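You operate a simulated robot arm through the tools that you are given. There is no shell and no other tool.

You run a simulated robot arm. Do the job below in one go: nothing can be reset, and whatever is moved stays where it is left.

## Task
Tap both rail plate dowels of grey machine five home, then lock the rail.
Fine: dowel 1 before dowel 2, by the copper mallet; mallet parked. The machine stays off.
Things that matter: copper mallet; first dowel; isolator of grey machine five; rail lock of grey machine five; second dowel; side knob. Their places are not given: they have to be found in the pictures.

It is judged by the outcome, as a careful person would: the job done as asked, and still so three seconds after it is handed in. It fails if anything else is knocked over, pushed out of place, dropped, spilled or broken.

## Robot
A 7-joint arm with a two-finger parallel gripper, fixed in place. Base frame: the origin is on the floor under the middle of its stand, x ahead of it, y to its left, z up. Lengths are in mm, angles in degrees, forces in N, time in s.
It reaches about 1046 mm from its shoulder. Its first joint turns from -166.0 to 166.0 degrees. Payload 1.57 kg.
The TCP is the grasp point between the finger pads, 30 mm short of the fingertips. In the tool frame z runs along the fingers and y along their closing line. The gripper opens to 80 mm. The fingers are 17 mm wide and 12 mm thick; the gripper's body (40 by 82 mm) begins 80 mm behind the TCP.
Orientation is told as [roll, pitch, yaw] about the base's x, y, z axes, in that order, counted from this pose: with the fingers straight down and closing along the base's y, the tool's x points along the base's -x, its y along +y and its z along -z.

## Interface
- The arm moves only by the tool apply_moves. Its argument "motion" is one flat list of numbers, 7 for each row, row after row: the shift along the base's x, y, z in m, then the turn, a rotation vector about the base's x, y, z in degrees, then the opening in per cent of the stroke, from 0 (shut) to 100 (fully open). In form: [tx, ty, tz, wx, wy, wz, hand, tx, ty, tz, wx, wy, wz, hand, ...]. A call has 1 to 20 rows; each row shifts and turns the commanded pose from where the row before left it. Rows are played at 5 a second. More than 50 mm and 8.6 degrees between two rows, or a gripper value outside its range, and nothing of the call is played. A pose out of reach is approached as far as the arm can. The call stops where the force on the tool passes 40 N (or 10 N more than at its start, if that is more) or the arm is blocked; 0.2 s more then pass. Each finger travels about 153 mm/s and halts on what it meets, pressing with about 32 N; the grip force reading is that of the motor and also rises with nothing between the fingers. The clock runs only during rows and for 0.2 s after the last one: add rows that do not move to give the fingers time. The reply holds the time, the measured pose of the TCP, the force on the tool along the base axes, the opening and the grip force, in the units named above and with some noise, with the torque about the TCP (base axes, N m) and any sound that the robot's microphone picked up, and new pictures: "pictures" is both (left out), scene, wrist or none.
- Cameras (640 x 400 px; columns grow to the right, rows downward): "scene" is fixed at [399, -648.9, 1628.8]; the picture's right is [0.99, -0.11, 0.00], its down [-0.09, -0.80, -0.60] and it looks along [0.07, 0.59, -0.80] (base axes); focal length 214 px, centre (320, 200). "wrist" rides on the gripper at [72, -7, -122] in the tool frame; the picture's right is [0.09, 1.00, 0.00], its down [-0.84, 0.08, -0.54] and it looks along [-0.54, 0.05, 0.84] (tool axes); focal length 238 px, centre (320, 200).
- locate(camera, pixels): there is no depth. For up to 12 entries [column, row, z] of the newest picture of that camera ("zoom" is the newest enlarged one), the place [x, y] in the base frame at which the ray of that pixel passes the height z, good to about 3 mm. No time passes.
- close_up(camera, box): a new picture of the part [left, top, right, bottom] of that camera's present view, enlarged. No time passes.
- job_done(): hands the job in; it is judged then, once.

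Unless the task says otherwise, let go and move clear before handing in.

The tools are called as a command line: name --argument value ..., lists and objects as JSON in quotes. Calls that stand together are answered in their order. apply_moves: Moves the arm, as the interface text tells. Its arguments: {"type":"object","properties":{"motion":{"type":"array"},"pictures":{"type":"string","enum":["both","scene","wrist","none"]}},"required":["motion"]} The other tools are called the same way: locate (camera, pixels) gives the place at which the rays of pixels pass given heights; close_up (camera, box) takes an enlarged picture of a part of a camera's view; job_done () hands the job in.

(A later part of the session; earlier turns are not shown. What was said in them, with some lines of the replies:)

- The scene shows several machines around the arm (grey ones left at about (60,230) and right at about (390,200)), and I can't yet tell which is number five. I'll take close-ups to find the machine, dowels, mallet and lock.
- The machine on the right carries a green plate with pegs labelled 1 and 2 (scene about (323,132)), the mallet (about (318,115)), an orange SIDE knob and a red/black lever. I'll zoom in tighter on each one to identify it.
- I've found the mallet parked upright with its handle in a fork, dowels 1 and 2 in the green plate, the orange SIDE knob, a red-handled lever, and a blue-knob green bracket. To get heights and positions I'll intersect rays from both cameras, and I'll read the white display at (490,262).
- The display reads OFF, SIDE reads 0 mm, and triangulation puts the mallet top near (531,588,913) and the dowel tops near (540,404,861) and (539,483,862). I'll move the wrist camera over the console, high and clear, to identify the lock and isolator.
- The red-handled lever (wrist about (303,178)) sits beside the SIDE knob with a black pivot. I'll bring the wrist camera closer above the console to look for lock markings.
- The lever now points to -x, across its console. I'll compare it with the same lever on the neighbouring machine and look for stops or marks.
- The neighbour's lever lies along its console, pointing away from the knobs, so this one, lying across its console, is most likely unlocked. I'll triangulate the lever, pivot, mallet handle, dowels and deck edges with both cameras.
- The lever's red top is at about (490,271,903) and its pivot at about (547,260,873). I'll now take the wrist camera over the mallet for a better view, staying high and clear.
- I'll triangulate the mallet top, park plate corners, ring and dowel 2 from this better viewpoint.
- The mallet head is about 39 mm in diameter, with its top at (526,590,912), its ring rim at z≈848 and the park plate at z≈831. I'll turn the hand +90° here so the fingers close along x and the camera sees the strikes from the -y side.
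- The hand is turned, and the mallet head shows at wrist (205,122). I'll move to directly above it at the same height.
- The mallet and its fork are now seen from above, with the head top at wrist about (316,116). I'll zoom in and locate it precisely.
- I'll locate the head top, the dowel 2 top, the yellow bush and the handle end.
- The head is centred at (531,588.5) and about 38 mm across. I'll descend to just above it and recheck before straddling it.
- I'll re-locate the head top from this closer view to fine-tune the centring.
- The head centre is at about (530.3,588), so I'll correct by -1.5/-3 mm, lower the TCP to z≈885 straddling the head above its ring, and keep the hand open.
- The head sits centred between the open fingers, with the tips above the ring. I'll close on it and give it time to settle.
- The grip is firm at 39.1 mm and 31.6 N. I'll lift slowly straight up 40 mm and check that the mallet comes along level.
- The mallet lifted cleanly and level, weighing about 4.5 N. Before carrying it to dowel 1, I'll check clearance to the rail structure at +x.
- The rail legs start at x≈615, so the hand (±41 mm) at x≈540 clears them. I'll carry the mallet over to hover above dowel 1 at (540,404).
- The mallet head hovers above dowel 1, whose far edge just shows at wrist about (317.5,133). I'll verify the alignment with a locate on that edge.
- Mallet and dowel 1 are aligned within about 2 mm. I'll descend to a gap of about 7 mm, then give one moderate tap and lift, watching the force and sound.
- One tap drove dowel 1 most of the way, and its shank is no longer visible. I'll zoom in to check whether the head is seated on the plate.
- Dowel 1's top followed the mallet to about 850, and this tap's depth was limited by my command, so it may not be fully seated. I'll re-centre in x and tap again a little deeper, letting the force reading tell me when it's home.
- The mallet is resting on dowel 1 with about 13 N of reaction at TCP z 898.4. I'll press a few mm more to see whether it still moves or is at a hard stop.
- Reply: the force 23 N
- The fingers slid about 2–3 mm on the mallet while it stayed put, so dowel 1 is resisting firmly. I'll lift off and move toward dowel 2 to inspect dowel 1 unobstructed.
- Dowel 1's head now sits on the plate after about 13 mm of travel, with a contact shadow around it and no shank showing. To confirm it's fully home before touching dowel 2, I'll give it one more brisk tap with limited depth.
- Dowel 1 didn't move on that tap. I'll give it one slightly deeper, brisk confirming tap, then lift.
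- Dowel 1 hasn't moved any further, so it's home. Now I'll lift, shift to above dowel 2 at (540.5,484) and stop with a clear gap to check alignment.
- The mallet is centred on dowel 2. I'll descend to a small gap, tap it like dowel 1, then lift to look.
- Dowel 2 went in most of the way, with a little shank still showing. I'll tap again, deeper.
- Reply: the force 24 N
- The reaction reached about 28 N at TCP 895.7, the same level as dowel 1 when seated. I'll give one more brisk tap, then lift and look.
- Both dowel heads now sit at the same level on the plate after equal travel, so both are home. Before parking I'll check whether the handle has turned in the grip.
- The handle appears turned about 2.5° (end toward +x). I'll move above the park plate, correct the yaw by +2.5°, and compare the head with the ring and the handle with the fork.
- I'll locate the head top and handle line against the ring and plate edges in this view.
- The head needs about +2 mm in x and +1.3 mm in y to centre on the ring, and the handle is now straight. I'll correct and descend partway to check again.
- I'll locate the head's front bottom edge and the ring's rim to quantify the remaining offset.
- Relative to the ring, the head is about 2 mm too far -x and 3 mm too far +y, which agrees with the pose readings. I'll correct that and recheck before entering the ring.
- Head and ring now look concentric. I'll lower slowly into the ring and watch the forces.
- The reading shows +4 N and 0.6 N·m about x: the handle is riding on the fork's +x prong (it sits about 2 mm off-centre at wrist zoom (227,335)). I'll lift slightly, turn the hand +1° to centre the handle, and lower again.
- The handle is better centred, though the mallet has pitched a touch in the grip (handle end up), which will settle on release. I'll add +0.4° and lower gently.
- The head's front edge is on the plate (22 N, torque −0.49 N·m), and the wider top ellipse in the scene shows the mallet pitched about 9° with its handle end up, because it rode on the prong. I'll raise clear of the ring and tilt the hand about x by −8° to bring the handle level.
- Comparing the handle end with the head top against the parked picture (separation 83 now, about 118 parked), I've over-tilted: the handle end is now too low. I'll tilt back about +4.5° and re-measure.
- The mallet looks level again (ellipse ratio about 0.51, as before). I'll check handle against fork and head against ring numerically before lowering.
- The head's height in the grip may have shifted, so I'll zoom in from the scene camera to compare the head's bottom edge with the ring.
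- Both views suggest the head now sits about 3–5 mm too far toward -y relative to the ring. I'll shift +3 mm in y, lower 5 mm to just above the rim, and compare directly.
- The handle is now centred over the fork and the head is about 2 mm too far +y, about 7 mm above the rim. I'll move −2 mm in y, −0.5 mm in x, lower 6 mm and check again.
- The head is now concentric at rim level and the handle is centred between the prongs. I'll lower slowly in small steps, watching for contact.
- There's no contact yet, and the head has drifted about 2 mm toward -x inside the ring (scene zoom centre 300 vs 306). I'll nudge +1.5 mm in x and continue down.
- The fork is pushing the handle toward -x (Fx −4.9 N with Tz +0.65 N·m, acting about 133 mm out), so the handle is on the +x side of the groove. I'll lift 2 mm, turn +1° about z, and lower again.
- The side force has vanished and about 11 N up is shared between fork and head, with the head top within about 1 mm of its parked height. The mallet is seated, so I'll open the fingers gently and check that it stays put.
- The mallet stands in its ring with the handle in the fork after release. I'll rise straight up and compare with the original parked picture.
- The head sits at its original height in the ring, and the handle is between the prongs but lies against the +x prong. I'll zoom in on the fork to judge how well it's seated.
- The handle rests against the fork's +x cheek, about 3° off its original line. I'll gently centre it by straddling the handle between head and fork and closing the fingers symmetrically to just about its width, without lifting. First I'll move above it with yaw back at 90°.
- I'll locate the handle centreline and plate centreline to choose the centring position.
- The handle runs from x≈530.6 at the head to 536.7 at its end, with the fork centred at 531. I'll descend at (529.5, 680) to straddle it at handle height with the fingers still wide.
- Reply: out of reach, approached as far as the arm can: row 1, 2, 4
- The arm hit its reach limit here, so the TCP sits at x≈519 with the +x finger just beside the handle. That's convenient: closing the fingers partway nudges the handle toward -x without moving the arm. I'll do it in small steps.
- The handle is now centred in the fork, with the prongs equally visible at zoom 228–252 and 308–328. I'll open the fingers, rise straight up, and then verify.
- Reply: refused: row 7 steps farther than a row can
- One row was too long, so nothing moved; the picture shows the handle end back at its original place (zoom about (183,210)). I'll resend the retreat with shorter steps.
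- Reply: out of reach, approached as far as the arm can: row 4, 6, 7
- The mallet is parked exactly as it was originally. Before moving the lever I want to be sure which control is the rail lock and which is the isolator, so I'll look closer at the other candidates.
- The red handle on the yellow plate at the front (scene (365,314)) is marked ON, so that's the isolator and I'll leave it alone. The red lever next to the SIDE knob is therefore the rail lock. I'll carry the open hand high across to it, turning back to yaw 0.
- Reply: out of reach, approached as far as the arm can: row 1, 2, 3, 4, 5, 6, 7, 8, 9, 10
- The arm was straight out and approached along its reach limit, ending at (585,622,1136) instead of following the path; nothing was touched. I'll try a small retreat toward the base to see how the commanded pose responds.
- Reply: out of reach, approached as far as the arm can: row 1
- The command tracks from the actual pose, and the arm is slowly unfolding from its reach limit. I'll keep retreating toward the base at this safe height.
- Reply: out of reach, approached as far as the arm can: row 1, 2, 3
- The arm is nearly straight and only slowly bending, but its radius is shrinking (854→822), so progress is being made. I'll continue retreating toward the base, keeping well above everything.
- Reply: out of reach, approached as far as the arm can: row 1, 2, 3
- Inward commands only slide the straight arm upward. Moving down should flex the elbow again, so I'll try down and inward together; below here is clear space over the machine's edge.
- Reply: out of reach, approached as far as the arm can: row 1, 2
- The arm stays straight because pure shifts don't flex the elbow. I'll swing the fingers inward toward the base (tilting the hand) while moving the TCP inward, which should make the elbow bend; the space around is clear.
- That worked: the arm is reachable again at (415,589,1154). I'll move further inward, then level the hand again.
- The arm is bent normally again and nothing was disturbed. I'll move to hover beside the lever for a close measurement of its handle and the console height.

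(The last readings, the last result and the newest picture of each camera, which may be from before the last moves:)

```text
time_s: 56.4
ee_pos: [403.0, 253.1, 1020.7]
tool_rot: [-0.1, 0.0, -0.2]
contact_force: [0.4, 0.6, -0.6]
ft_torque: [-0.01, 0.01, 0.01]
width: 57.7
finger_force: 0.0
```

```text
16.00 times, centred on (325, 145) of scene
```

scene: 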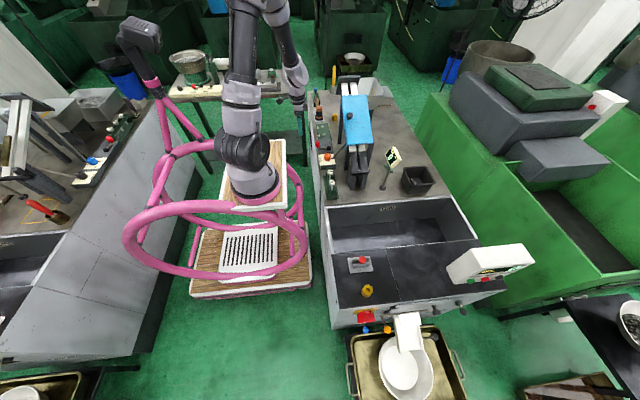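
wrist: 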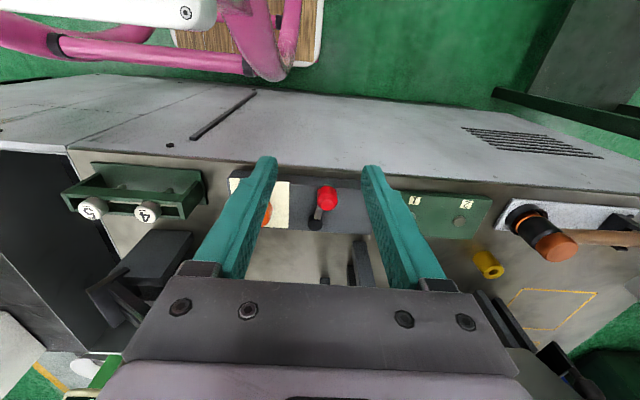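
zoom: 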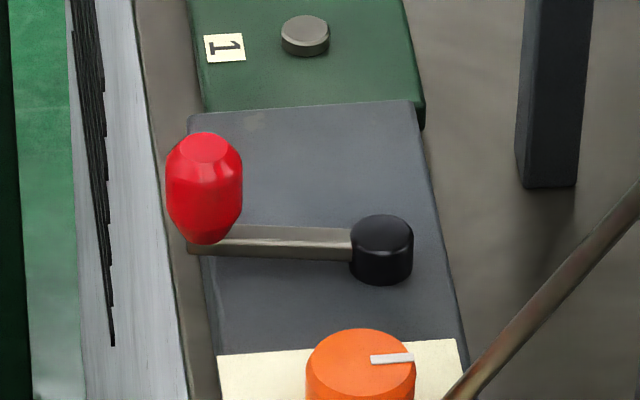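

close_up --camera "wrist" --box '[290, 170, 370, 240]'

locate --camera "scene" --pixels '[[317.9, 142.0, 903], [317.9, 142.0, 895], [328.9, 146.9, 873], [328.9, 146.9, 868], [318.0, 147.6, 865], [318.0, 147.6, 860], [338.5, 151, 850], [331.3, 139, 850]]'

```text
5.71 times, centred on (330, 205) of wrist
```

zoom: 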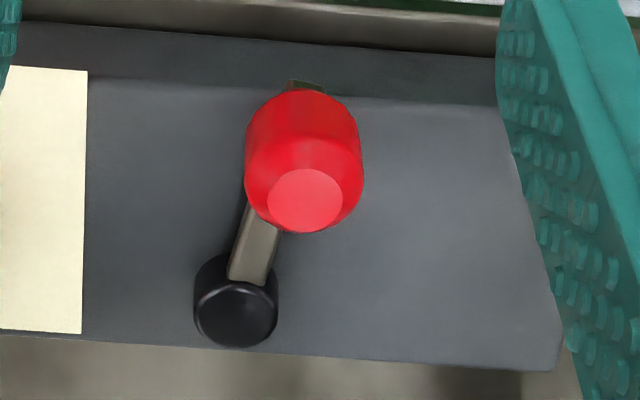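

```text
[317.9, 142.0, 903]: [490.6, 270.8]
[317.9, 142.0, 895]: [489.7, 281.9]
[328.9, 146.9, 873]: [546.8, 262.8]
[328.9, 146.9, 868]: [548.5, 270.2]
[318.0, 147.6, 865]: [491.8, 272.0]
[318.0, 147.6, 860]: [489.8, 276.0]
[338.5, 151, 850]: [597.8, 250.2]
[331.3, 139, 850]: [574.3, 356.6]
```

locate --camera "wrist" --pixels '[[327.4, 205, 903], [327.4, 205, 895], [315.3, 224.6, 873], [315.3, 224.6, 868], [327.7, 187, 865], [318, 213, 866]]'

locate --camera "zoom" --pixels '[[246, 160, 885], [362, 160, 885], [85, 70, 850], [80, 332, 850], [500, 105, 850], [552, 370, 850]]'

```text
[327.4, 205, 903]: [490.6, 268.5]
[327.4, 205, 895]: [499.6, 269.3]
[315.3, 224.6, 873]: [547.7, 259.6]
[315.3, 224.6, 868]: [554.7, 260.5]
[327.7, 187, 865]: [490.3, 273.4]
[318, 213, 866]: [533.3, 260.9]
```

```text
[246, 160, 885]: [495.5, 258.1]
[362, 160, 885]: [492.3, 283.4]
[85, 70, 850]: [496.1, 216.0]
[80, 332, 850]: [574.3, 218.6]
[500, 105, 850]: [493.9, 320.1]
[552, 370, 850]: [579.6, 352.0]
```

The stereo views agree: handle top at (490.6,269.5,903), about 25 mm across; pivot at (547.3,261); lever angle about 170°, radius 57.5 mm. I'll cage the handle loosely between the fingers on its ±y sides and push it round clockwise, first hovering above it.

apply_moves --motion '[0.0292, 0.0058, -0.015, 0, 0, 0, 60, 0.0292, 0.0058, -0.015, 0, 0, 0, 50, 0.0292, 0.0058, -0.015, 0, 0, 0, 50, 0, 0, -0.03, 0, 0, 0, 50, 0, 0, 0, 0, 0, 0, 50]'

close_up --camera "wrist" --box '[240, 120, 400, 260]'

close_up --camera "scene" --box '[300, 115, 350, 160]'

```text
time_s: 57.6
ee_pos: [492.7, 271.0, 945.4]
tool_rot: [0.0, 0.0, -0.1]
contact_force: [0.8, -0.8, 0.8]
ft_torque: [0.03, -0.01, 0.04]
width: 40.1
finger_force: 0.1
```

scene: 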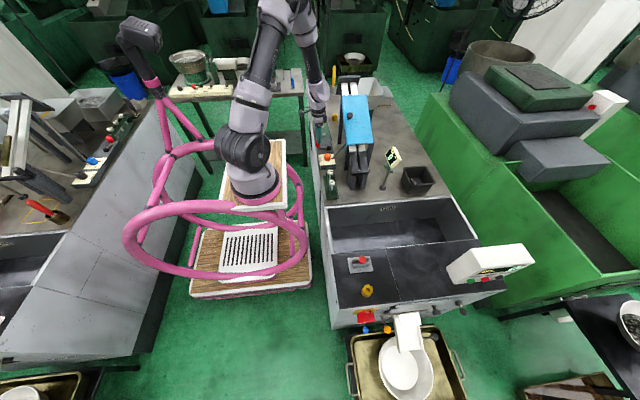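
wrist: 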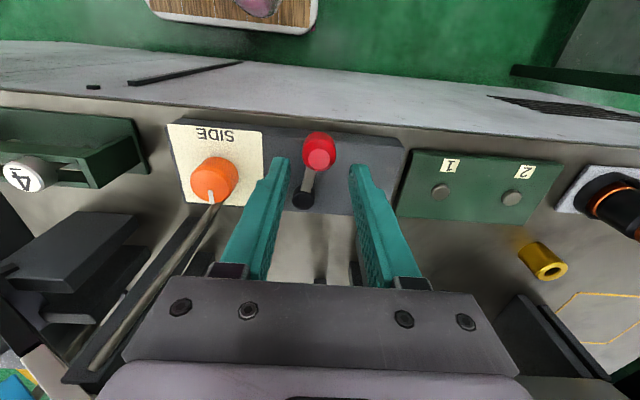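

```text
2.86 times, centred on (320, 190) of wrist
```

zoom: 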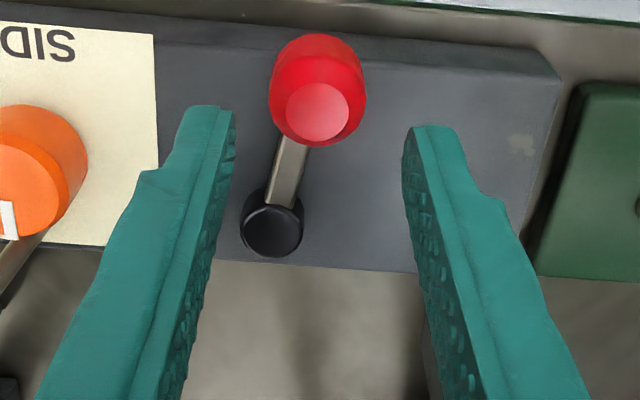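

```text
8.89 times, centred on (325, 138) of scene
```

zoom: 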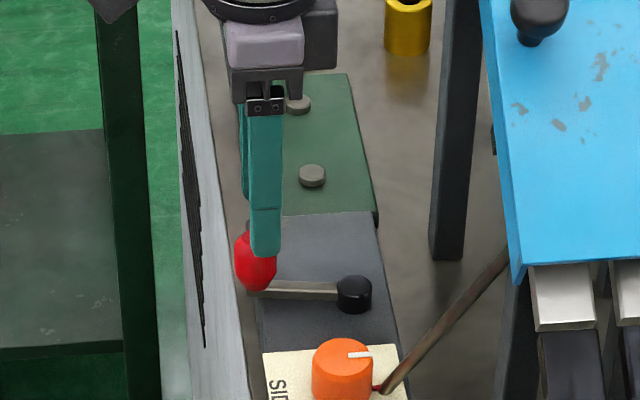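

locate --camera "wrist" --pixels '[[319.3, 159.2, 903], [314.9, 201, 873], [201, 183, 880]]'

```text
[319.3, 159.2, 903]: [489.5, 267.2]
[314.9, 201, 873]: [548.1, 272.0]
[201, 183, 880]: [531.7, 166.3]
```

The handle lies between the fingers. I'll centre by −2/−1.5 mm and descend to TCP z≈898, tips about 868 beside the handle.

apply_moves --motion '[-0.002, -0.0015, -0.015, 0, 0, 0, 50, 0, 0, -0.015, 0, 0, 0, 50, 0, 0, -0.012, 0, 0, 0, 50, 0, 0, -0.005, 0, 0, 0, 50, 0, 0, 0, 0, 0, 0, 50]'

close_up --camera "wrist" --box '[240, 120, 400, 260]'

close_up --camera "scene" --box '[300, 120, 350, 165]'

```text
time_s: 58.8
ee_pos: [492.0, 270.2, 898.3]
tool_rot: [-0.1, -0.1, -0.1]
contact_force: [-0.2, -0.5, -1.1]
ft_torque: [-0.01, -0.02, 0.02]
width: 39.8
finger_force: 0.0
```

scene: 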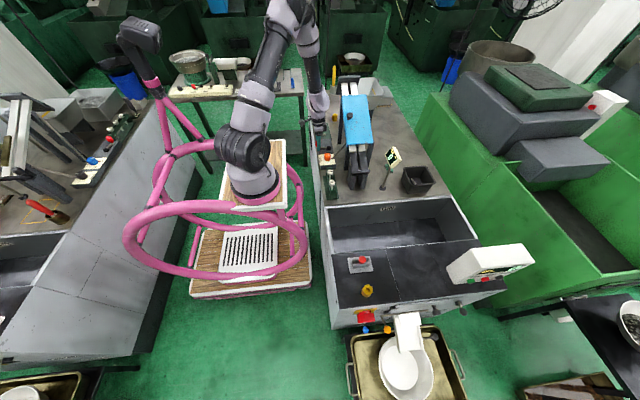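
wrist: 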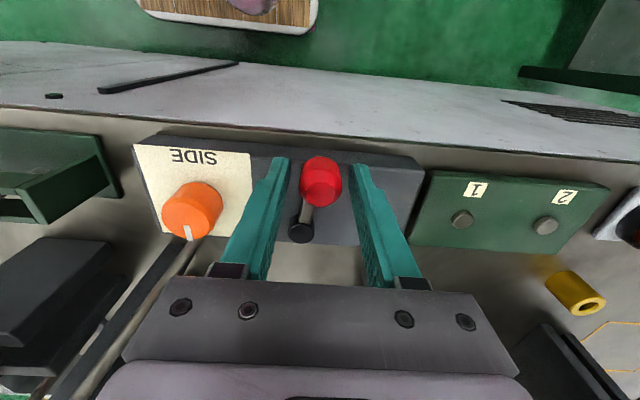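

```text
2.86 times, centred on (320, 190) of wrist
```

zoom: 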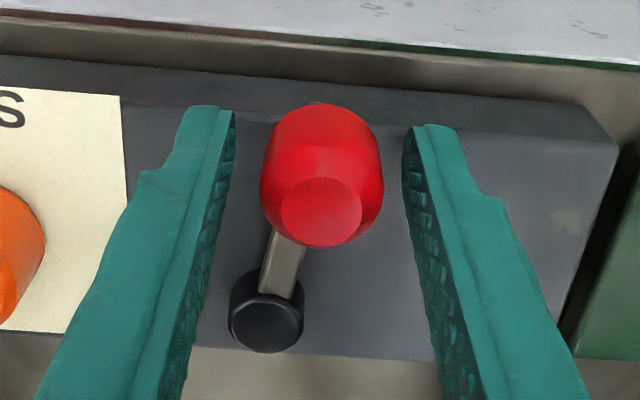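

```text
8.89 times, centred on (325, 142) of scene
```

zoom: 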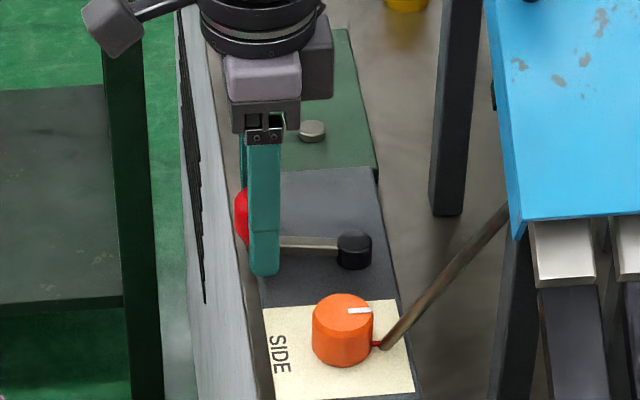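

The handle is caged. I'll start swinging along the arc about the pivot in small steps, turning the hand with it, and check the forces after the first three.

apply_moves --motion '[-0.0009, 0.0069, 0, 0, 0, -7, 50, 0.0024, 0.0068, 0, 0, 0, -7, 50, 0.0031, 0.0064, 0, 0, 0, -7, 50, 0, 0, 0, 0, 0, 0, 50]'

close_up --camera "wrist" --box '[240, 120, 400, 260]'

close_up --camera "scene" --box '[300, 120, 350, 165]'

```text
time_s: 59.8
ee_pos: [495.0, 290.1, 898.2]
tool_rot: [0.0, -0.1, -21.2]
contact_force: [-0.2, 0.6, 0.3]
ft_torque: [-0.03, -0.01, 0.05]
width: 40.9
finger_force: 0.4
```

scene: 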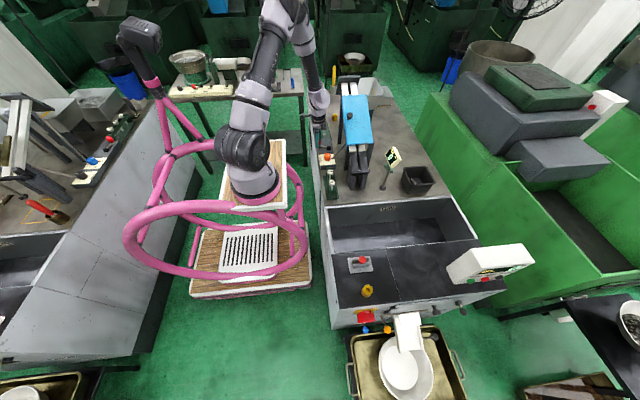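
wrist: 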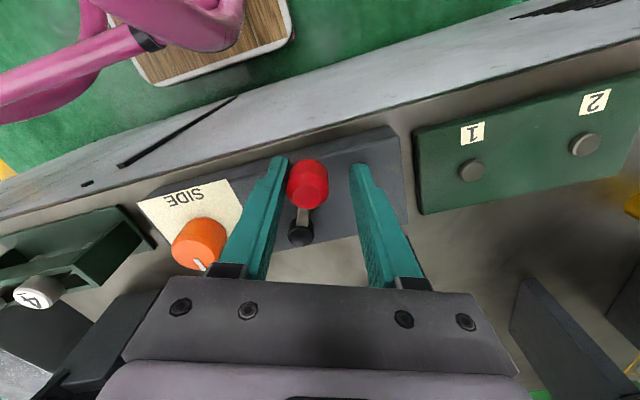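

```text
2.86 times, centred on (320, 190) of wrist
```

zoom: 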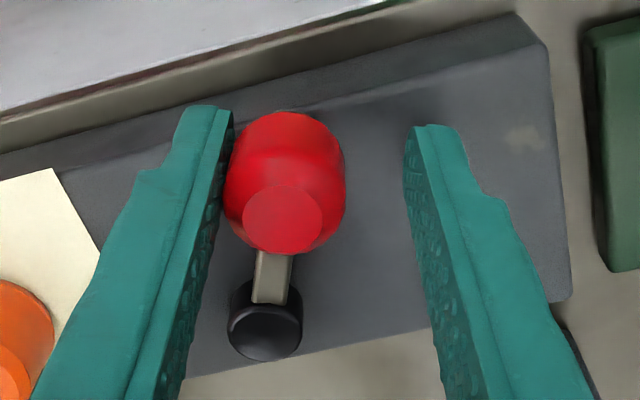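

```text
8.89 times, centred on (325, 142) of scene
```

zoom: 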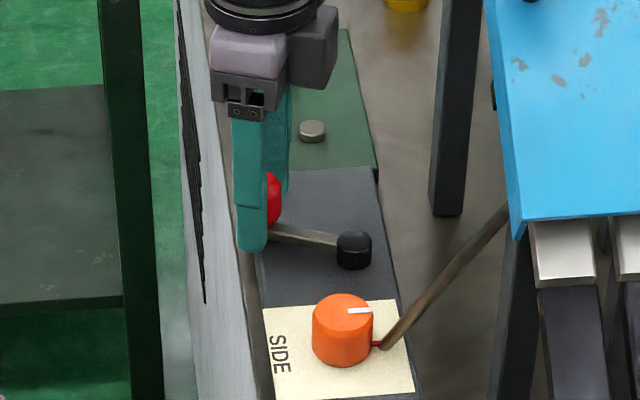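

The lever is turning freely with the finger, as the bar direction at scene (285,235) shows. I'll continue along the arc.

apply_moves --motion '[0.0048, 0.006, 0, 0, 0, -7, 50, 0.0046, 0.0054, 0, 0, 0, -7, 50, 0.0053, 0.0049, 0, 0, 0, -7, 50, 0.0058, 0.0041, 0, 0, 0, -7, 50, 0, 0, 0, 0, 0, 0, 50]'

close_up --camera "wrist" --box '[240, 120, 400, 260]'

close_up --camera "scene" --box '[300, 120, 350, 165]'

```text
time_s: 61.0
ee_pos: [515.6, 311.3, 898.2]
tool_rot: [-0.1, 0.1, -49.1]
contact_force: [-1.0, -0.5, 0.3]
ft_torque: [0.04, -0.04, -0.03]
width: 39.9
finger_force: 0.0
```

scene: 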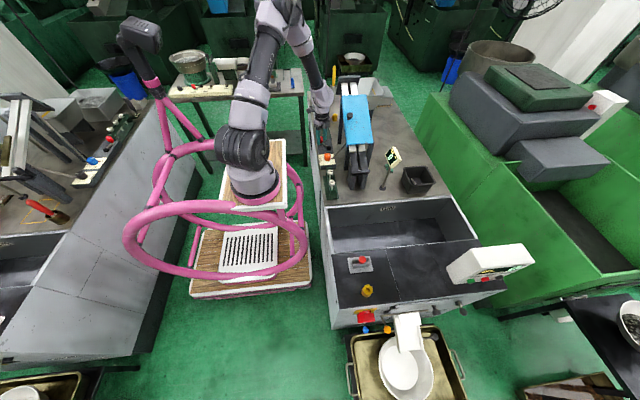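
wrist: 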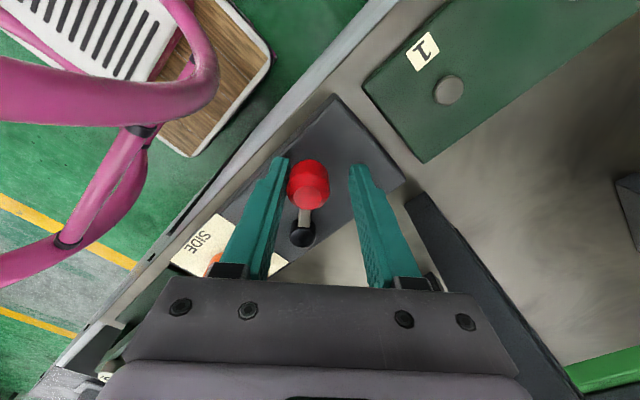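

```text
2.86 times, centred on (320, 190) of wrist
```

zoom: 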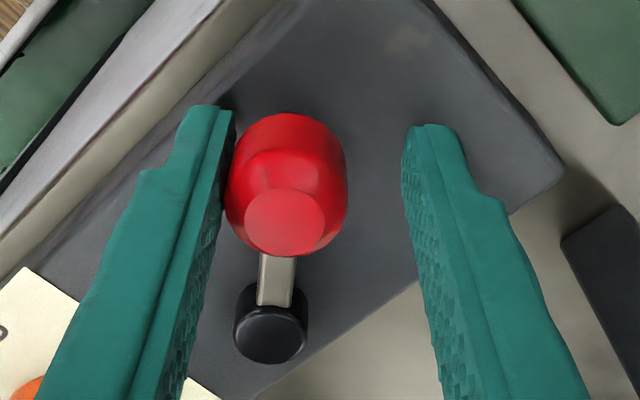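

```text
8.89 times, centred on (325, 142) of scene
```

zoom: 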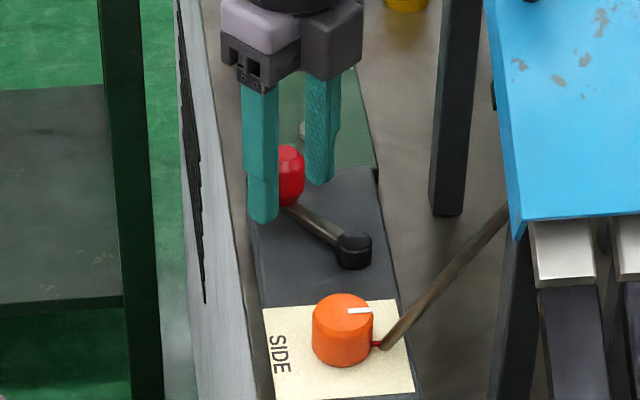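

The lever is at about 128° and still moving freely. I'll continue the arc towards the expected end near 100°.

apply_moves --motion '[0.0063, 0.003, 0, 0, 0, -7, 50, 0.0066, 0.0024, 0, 0, 0, -7, 50, 0.0069, 0.0016, 0, 0, 0, -7, 50, 0, 0, 0, 0, 0, 0, 50]'

close_up --camera "wrist" --box '[240, 120, 400, 260]'

close_up --camera "scene" --box '[300, 120, 350, 165]'

```text
time_s: 62.0
ee_pos: [534.6, 317.0, 896.9]
tool_rot: [0.0, -0.1, -70.2]
contact_force: [-0.2, 0.4, -0.6]
ft_torque: [0.04, -0.02, 0.03]
width: 40.1
finger_force: 0.0
```

scene: 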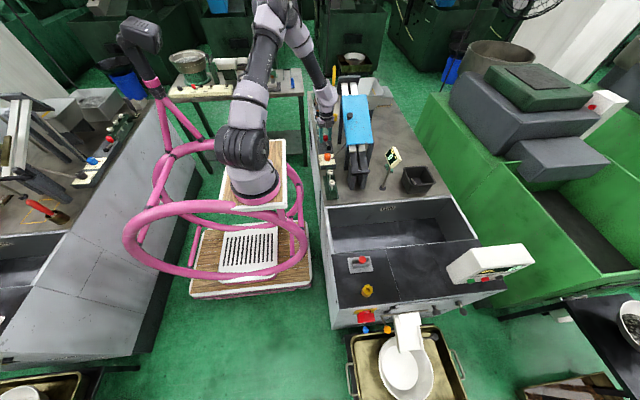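
wrist: 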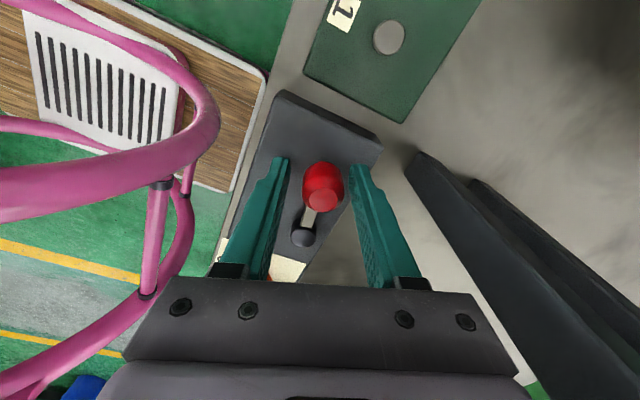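

```text
2.86 times, centred on (320, 190) of wrist
```

zoom: 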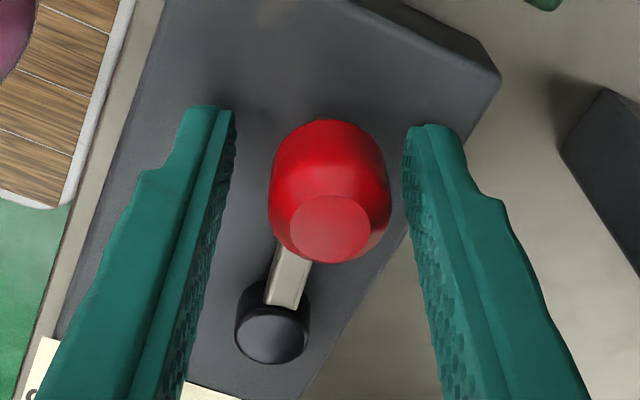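

```text
8.89 times, centred on (325, 142) of scene
```

zoom: 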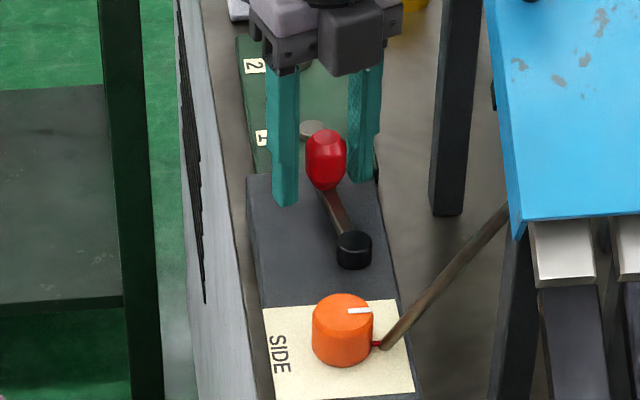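

The lever has now jumped ahead of the trailing finger, as if it went over centre into its end position. I'll locate the handle and then gently push on to confirm that it's against its stop.

locate --camera "wrist" --pixels '[[323.5, 199.8, 903], [303.5, 232.5, 873]]'

close_up --camera "scene" --box '[315, 130, 335, 150]'

close_up --camera "scene" --box '[375, 140, 425, 190]'

close_up --camera "scene" --box '[445, 235, 545, 300]'

```text
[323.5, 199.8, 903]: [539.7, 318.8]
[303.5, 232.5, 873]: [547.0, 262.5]
```

```text
16.00 times, centred on (325, 140) of scene
```

zoom: 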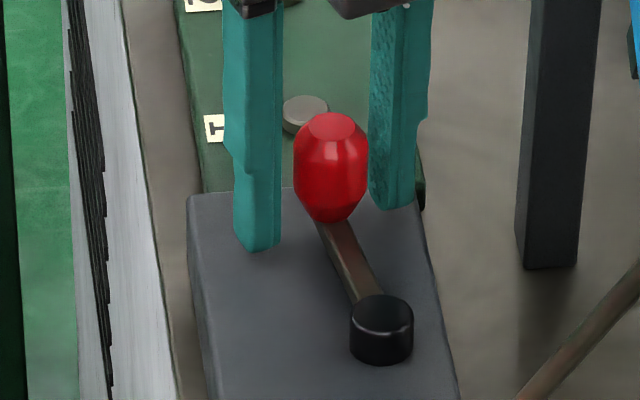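

```text
8.00 times, centred on (400, 165) of scene
```

zoom: 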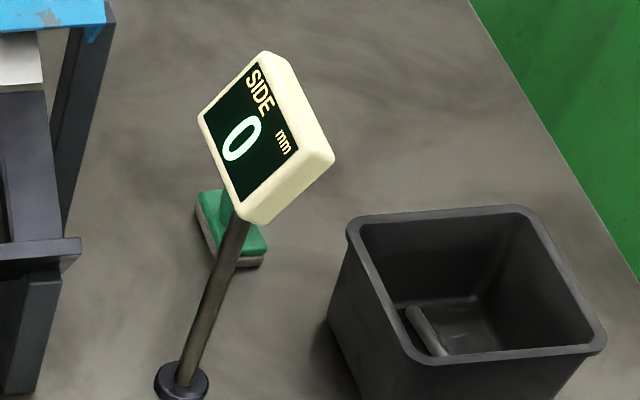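

```text
6.15 times, centred on (495, 268) of scene
```

zoom: 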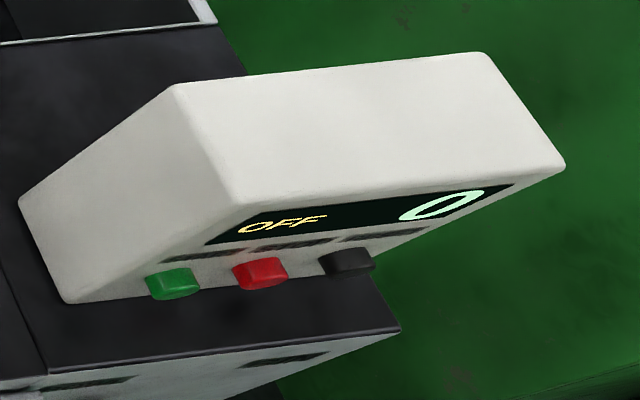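

The lever now stands at about 97°, pointing along the console like its locked neighbour, with SIDE still 0 and the display OFF. I'll nudge the trailing finger gently against it to confirm that it's firmly at its stop.

apply_moves --motion '[0.0044, 0.0008, 0, 0, 0, -3, 50, 0.0044, 0.0006, 0, 0, 0, -3, 50, 0.0035, 0.0003, 0, 0, 0, 0, 50, 0, 0, 0, 0, 0, 0, 50]'

close_up --camera "wrist" --box '[240, 120, 400, 260]'

```text
time_s: 63.0
ee_pos: [548.3, 320.6, 896.7]
tool_rot: [-0.2, -0.2, -76.1]
contact_force: [-5.1, 0.5, -0.7]
ft_torque: [0.02, 0.08, -0.01]
width: 44.5
finger_force: 2.4
```

scene: 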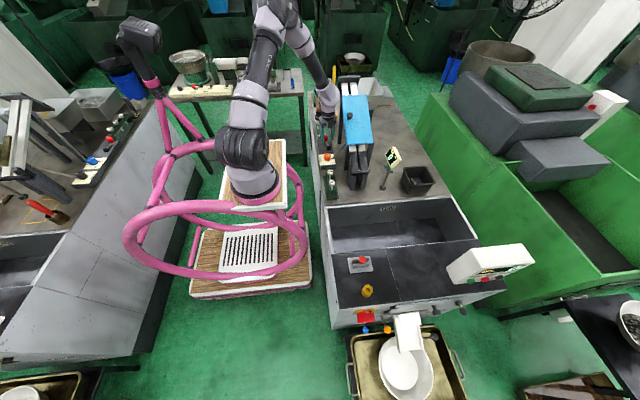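
wrist: 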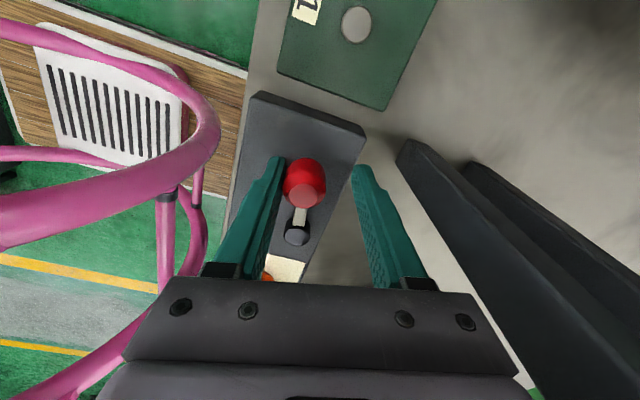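

```text
2.86 times, centred on (320, 190) of wrist
```

zoom: 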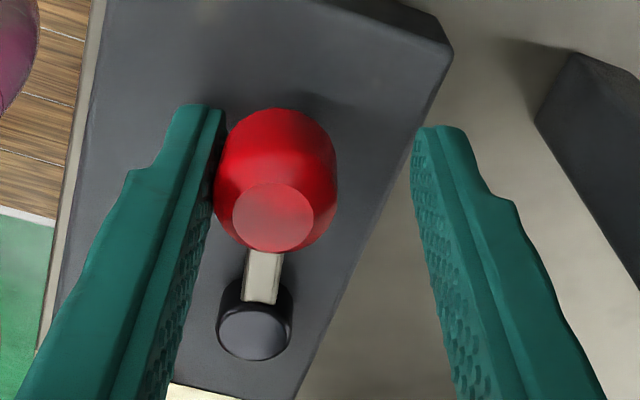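

The lever resists firmly (−5 N and the finger is pushed back), so it's at its locked stop. I'll back the finger off to centre the cage, then rise straight up.

apply_moves --motion '[-0.004, -0.0005, 0, 0, 0, 0, 50, -0.0035, -0.0005, 0, 0, 0, 0, 50, 0, 0, 0, 0, 0, 0, 55]'

close_up --camera "wrist" --box '[240, 120, 400, 260]'

```text
time_s: 63.8
ee_pos: [539.2, 318.0, 896.9]
tool_rot: [-0.1, -0.1, -76.1]
contact_force: [-0.5, -0.3, 0.6]
ft_torque: [0.0, 0.0, -0.01]
width: 44.2
finger_force: 0.0
```

scene: 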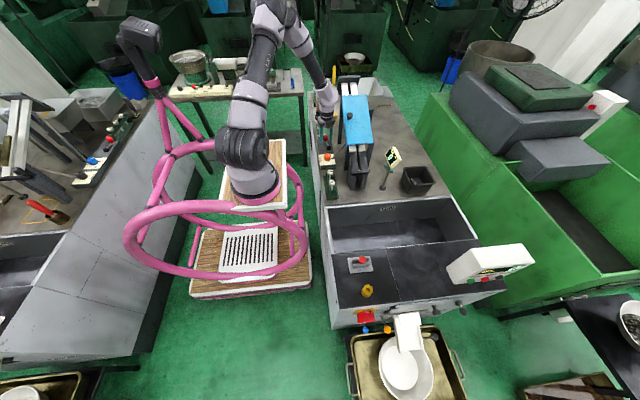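
wrist: 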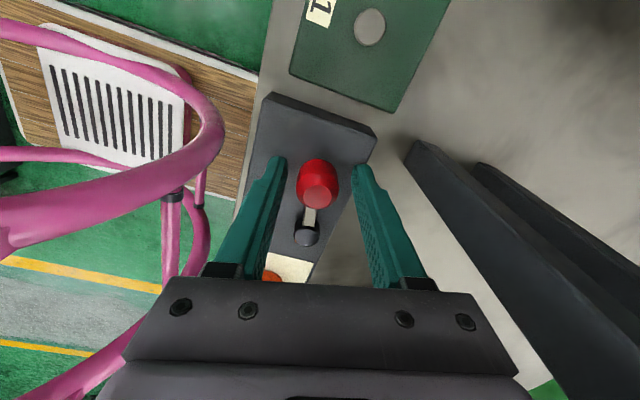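

```text
2.86 times, centred on (320, 190) of wrist
```

zoom: 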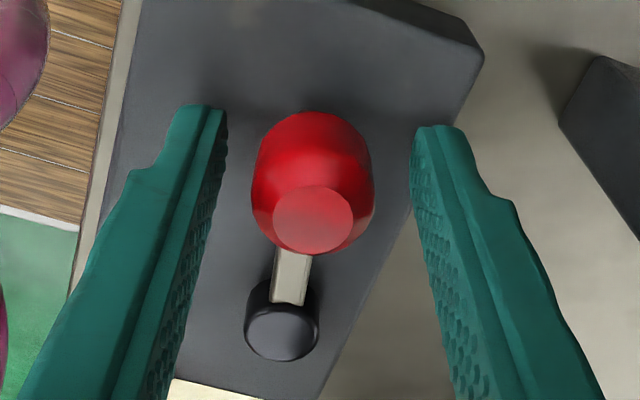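

The handle sits free between the fingers with no contact. I'll rise straight up, then move the hand back toward the base, clear of the machine.

apply_moves --motion '[0, 0, 0.02, 0, 0, 0, 55, 0, 0, 0.04, 0, 0, 0, 55, 0, 0, 0.045, 0, 0, 0, 55, 0, 0, 0.045, 0, 0, 0, 55, -0.03, 0, 0.03, 0, 0, 7, 55, -0.035, 0, 0.02, 0, 0, 7, 55, -0.04, 0, 0, 0, 0, 7, 55, -0.04, 0, 0, 0, 0, 7, 55, 0, 0, 0, 0, 0, 0, 55]'

close_up --camera "scene" --box '[300, 90, 350, 165]'

close_up --camera "scene" --box '[305, 105, 345, 130]'

close_up --camera "scene" --box '[305, 120, 345, 145]'

close_up --camera "scene" --box '[305, 85, 345, 110]'

close_up --camera "scene" --box '[340, 240, 540, 345]'

```text
time_s: 65.8
ee_pos: [393.8, 321.4, 1095.2]
tool_rot: [-0.1, -0.1, -48.0]
contact_force: [0.3, 0.6, -0.6]
ft_torque: [0.01, -0.01, 0.0]
width: 44.1
finger_force: 0.2
```

scene: 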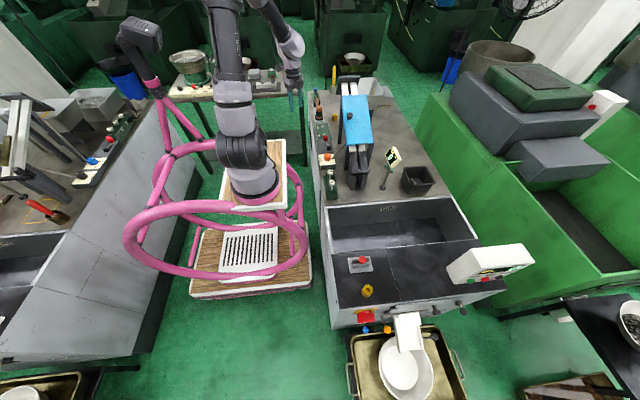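
wrist: 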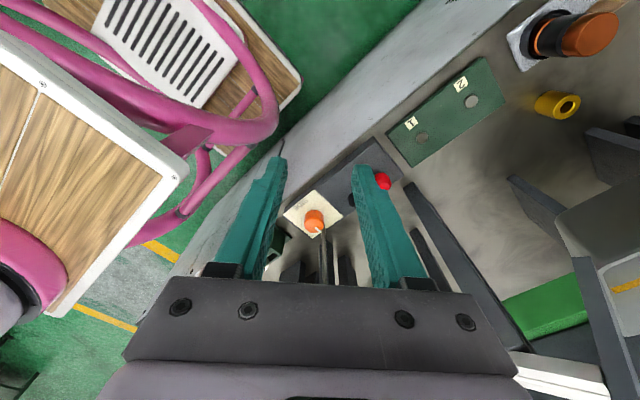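

```text
5.33 times, centred on (325, 128) of scene
```

zoom: 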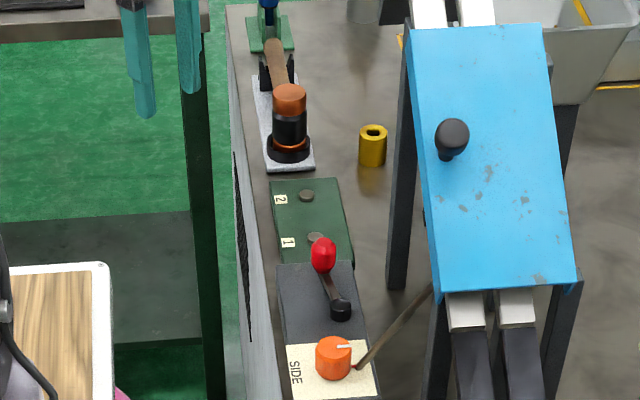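

```text
16.00 times, centred on (325, 118) of scene
```

zoom: 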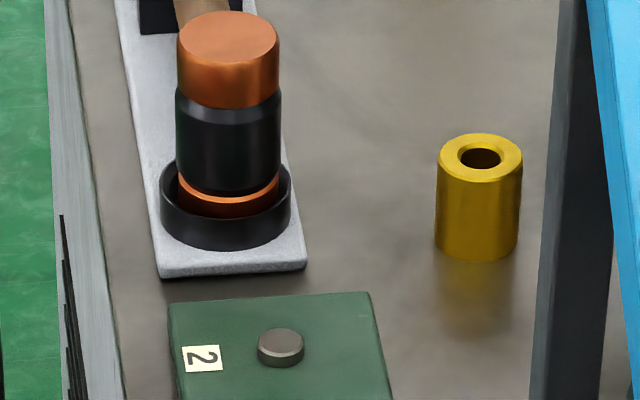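

```text
16.00 times, centred on (325, 132) of scene
```

zoom: 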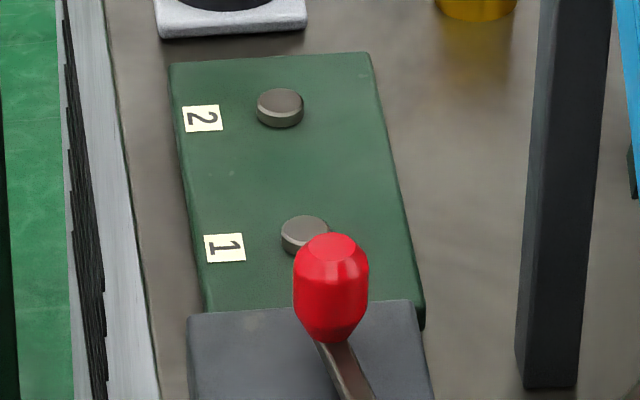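

```text
16.00 times, centred on (325, 98) of scene
```

zoom: 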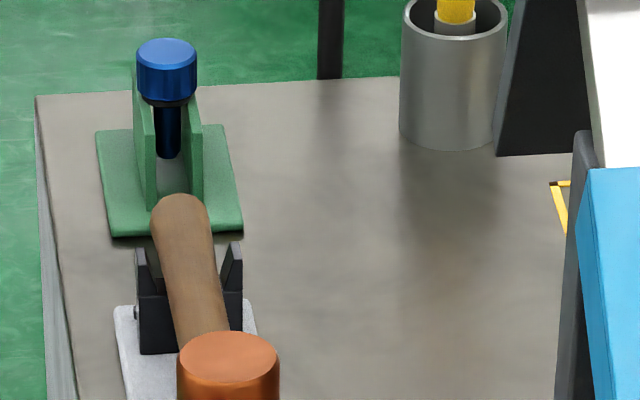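

```text
3.20 times, centred on (440, 292) of scene
```

zoom: 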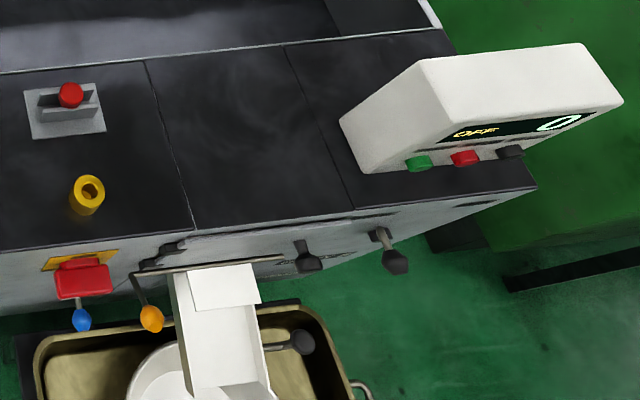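

Everything looks as intended. I'll take one last close look at the dowels and lever from the wrist camera before handing in.

close_up --camera "wrist" --box '[385, 60, 505, 160]'

close_up --camera "wrist" --box '[280, 150, 420, 240]'

```text
4.00 times, centred on (445, 110) of wrist
```

zoom: 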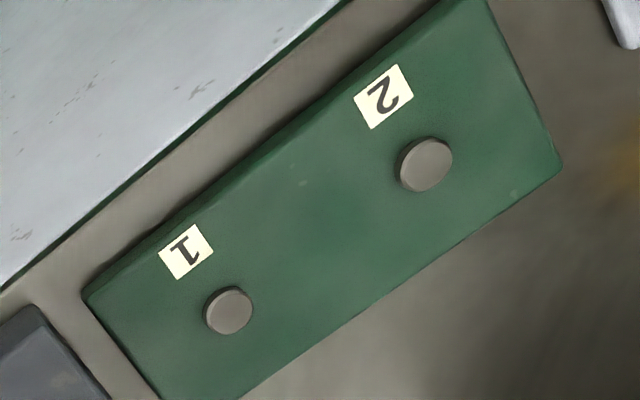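

```text
4.44 times, centred on (350, 195) of wrist
```

zoom: 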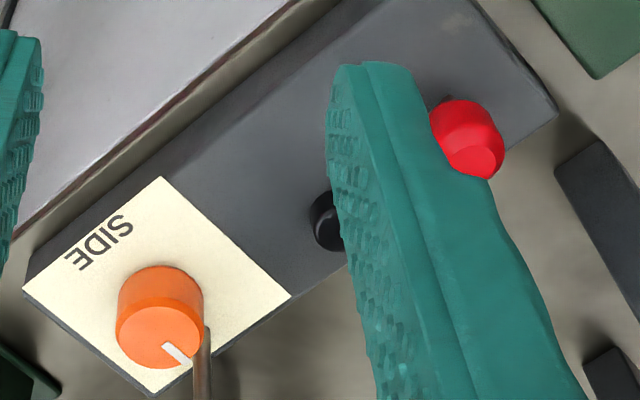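

Both dowel heads sit flush on the plate with no shank showing. The mallet is back in its ring and fork, the lever is at its locked stop, the SIDE knob is untouched at 0, the display reads OFF, and the hand is clear. I'm handing in the job.

job_done

```text
The job is handed in.
```

Both rail plate dowels on grey machine five are tapped home, dowel 1 first and then dowel 2. The rail is locked and the job is handed in.

- **Dowels:** I drove both with the copper mallet. They ended at the same height with no shank showing, and an extra tap on each moved neither any further.
- **Mallet:** It is back in its ring with the handle in the fork, matching the original picture. On the way back the handle caught one fork prong, so I lifted it, re-aligned it and nudged it straight.
- **Rail lock:** I took the red lever beside the SIDE knob to be the rail lock. It has no label. I ruled it out as the isolator because the red handle on the yellow plate at the front is marked ON. The lever swung about 73° and stopped firmly along the console, the way the neighbouring machine's lever sits.
- **Machine off:** I did not touch the isolator or the SIDE knob. The display still reads OFF and SIDE still reads 0 mm.

On the way from the mallet to the lever, the arm ran to its full reach and drifted out over the chute before I could bend it back. It touched nothing, and I saw nothing out of place in the final pictures.
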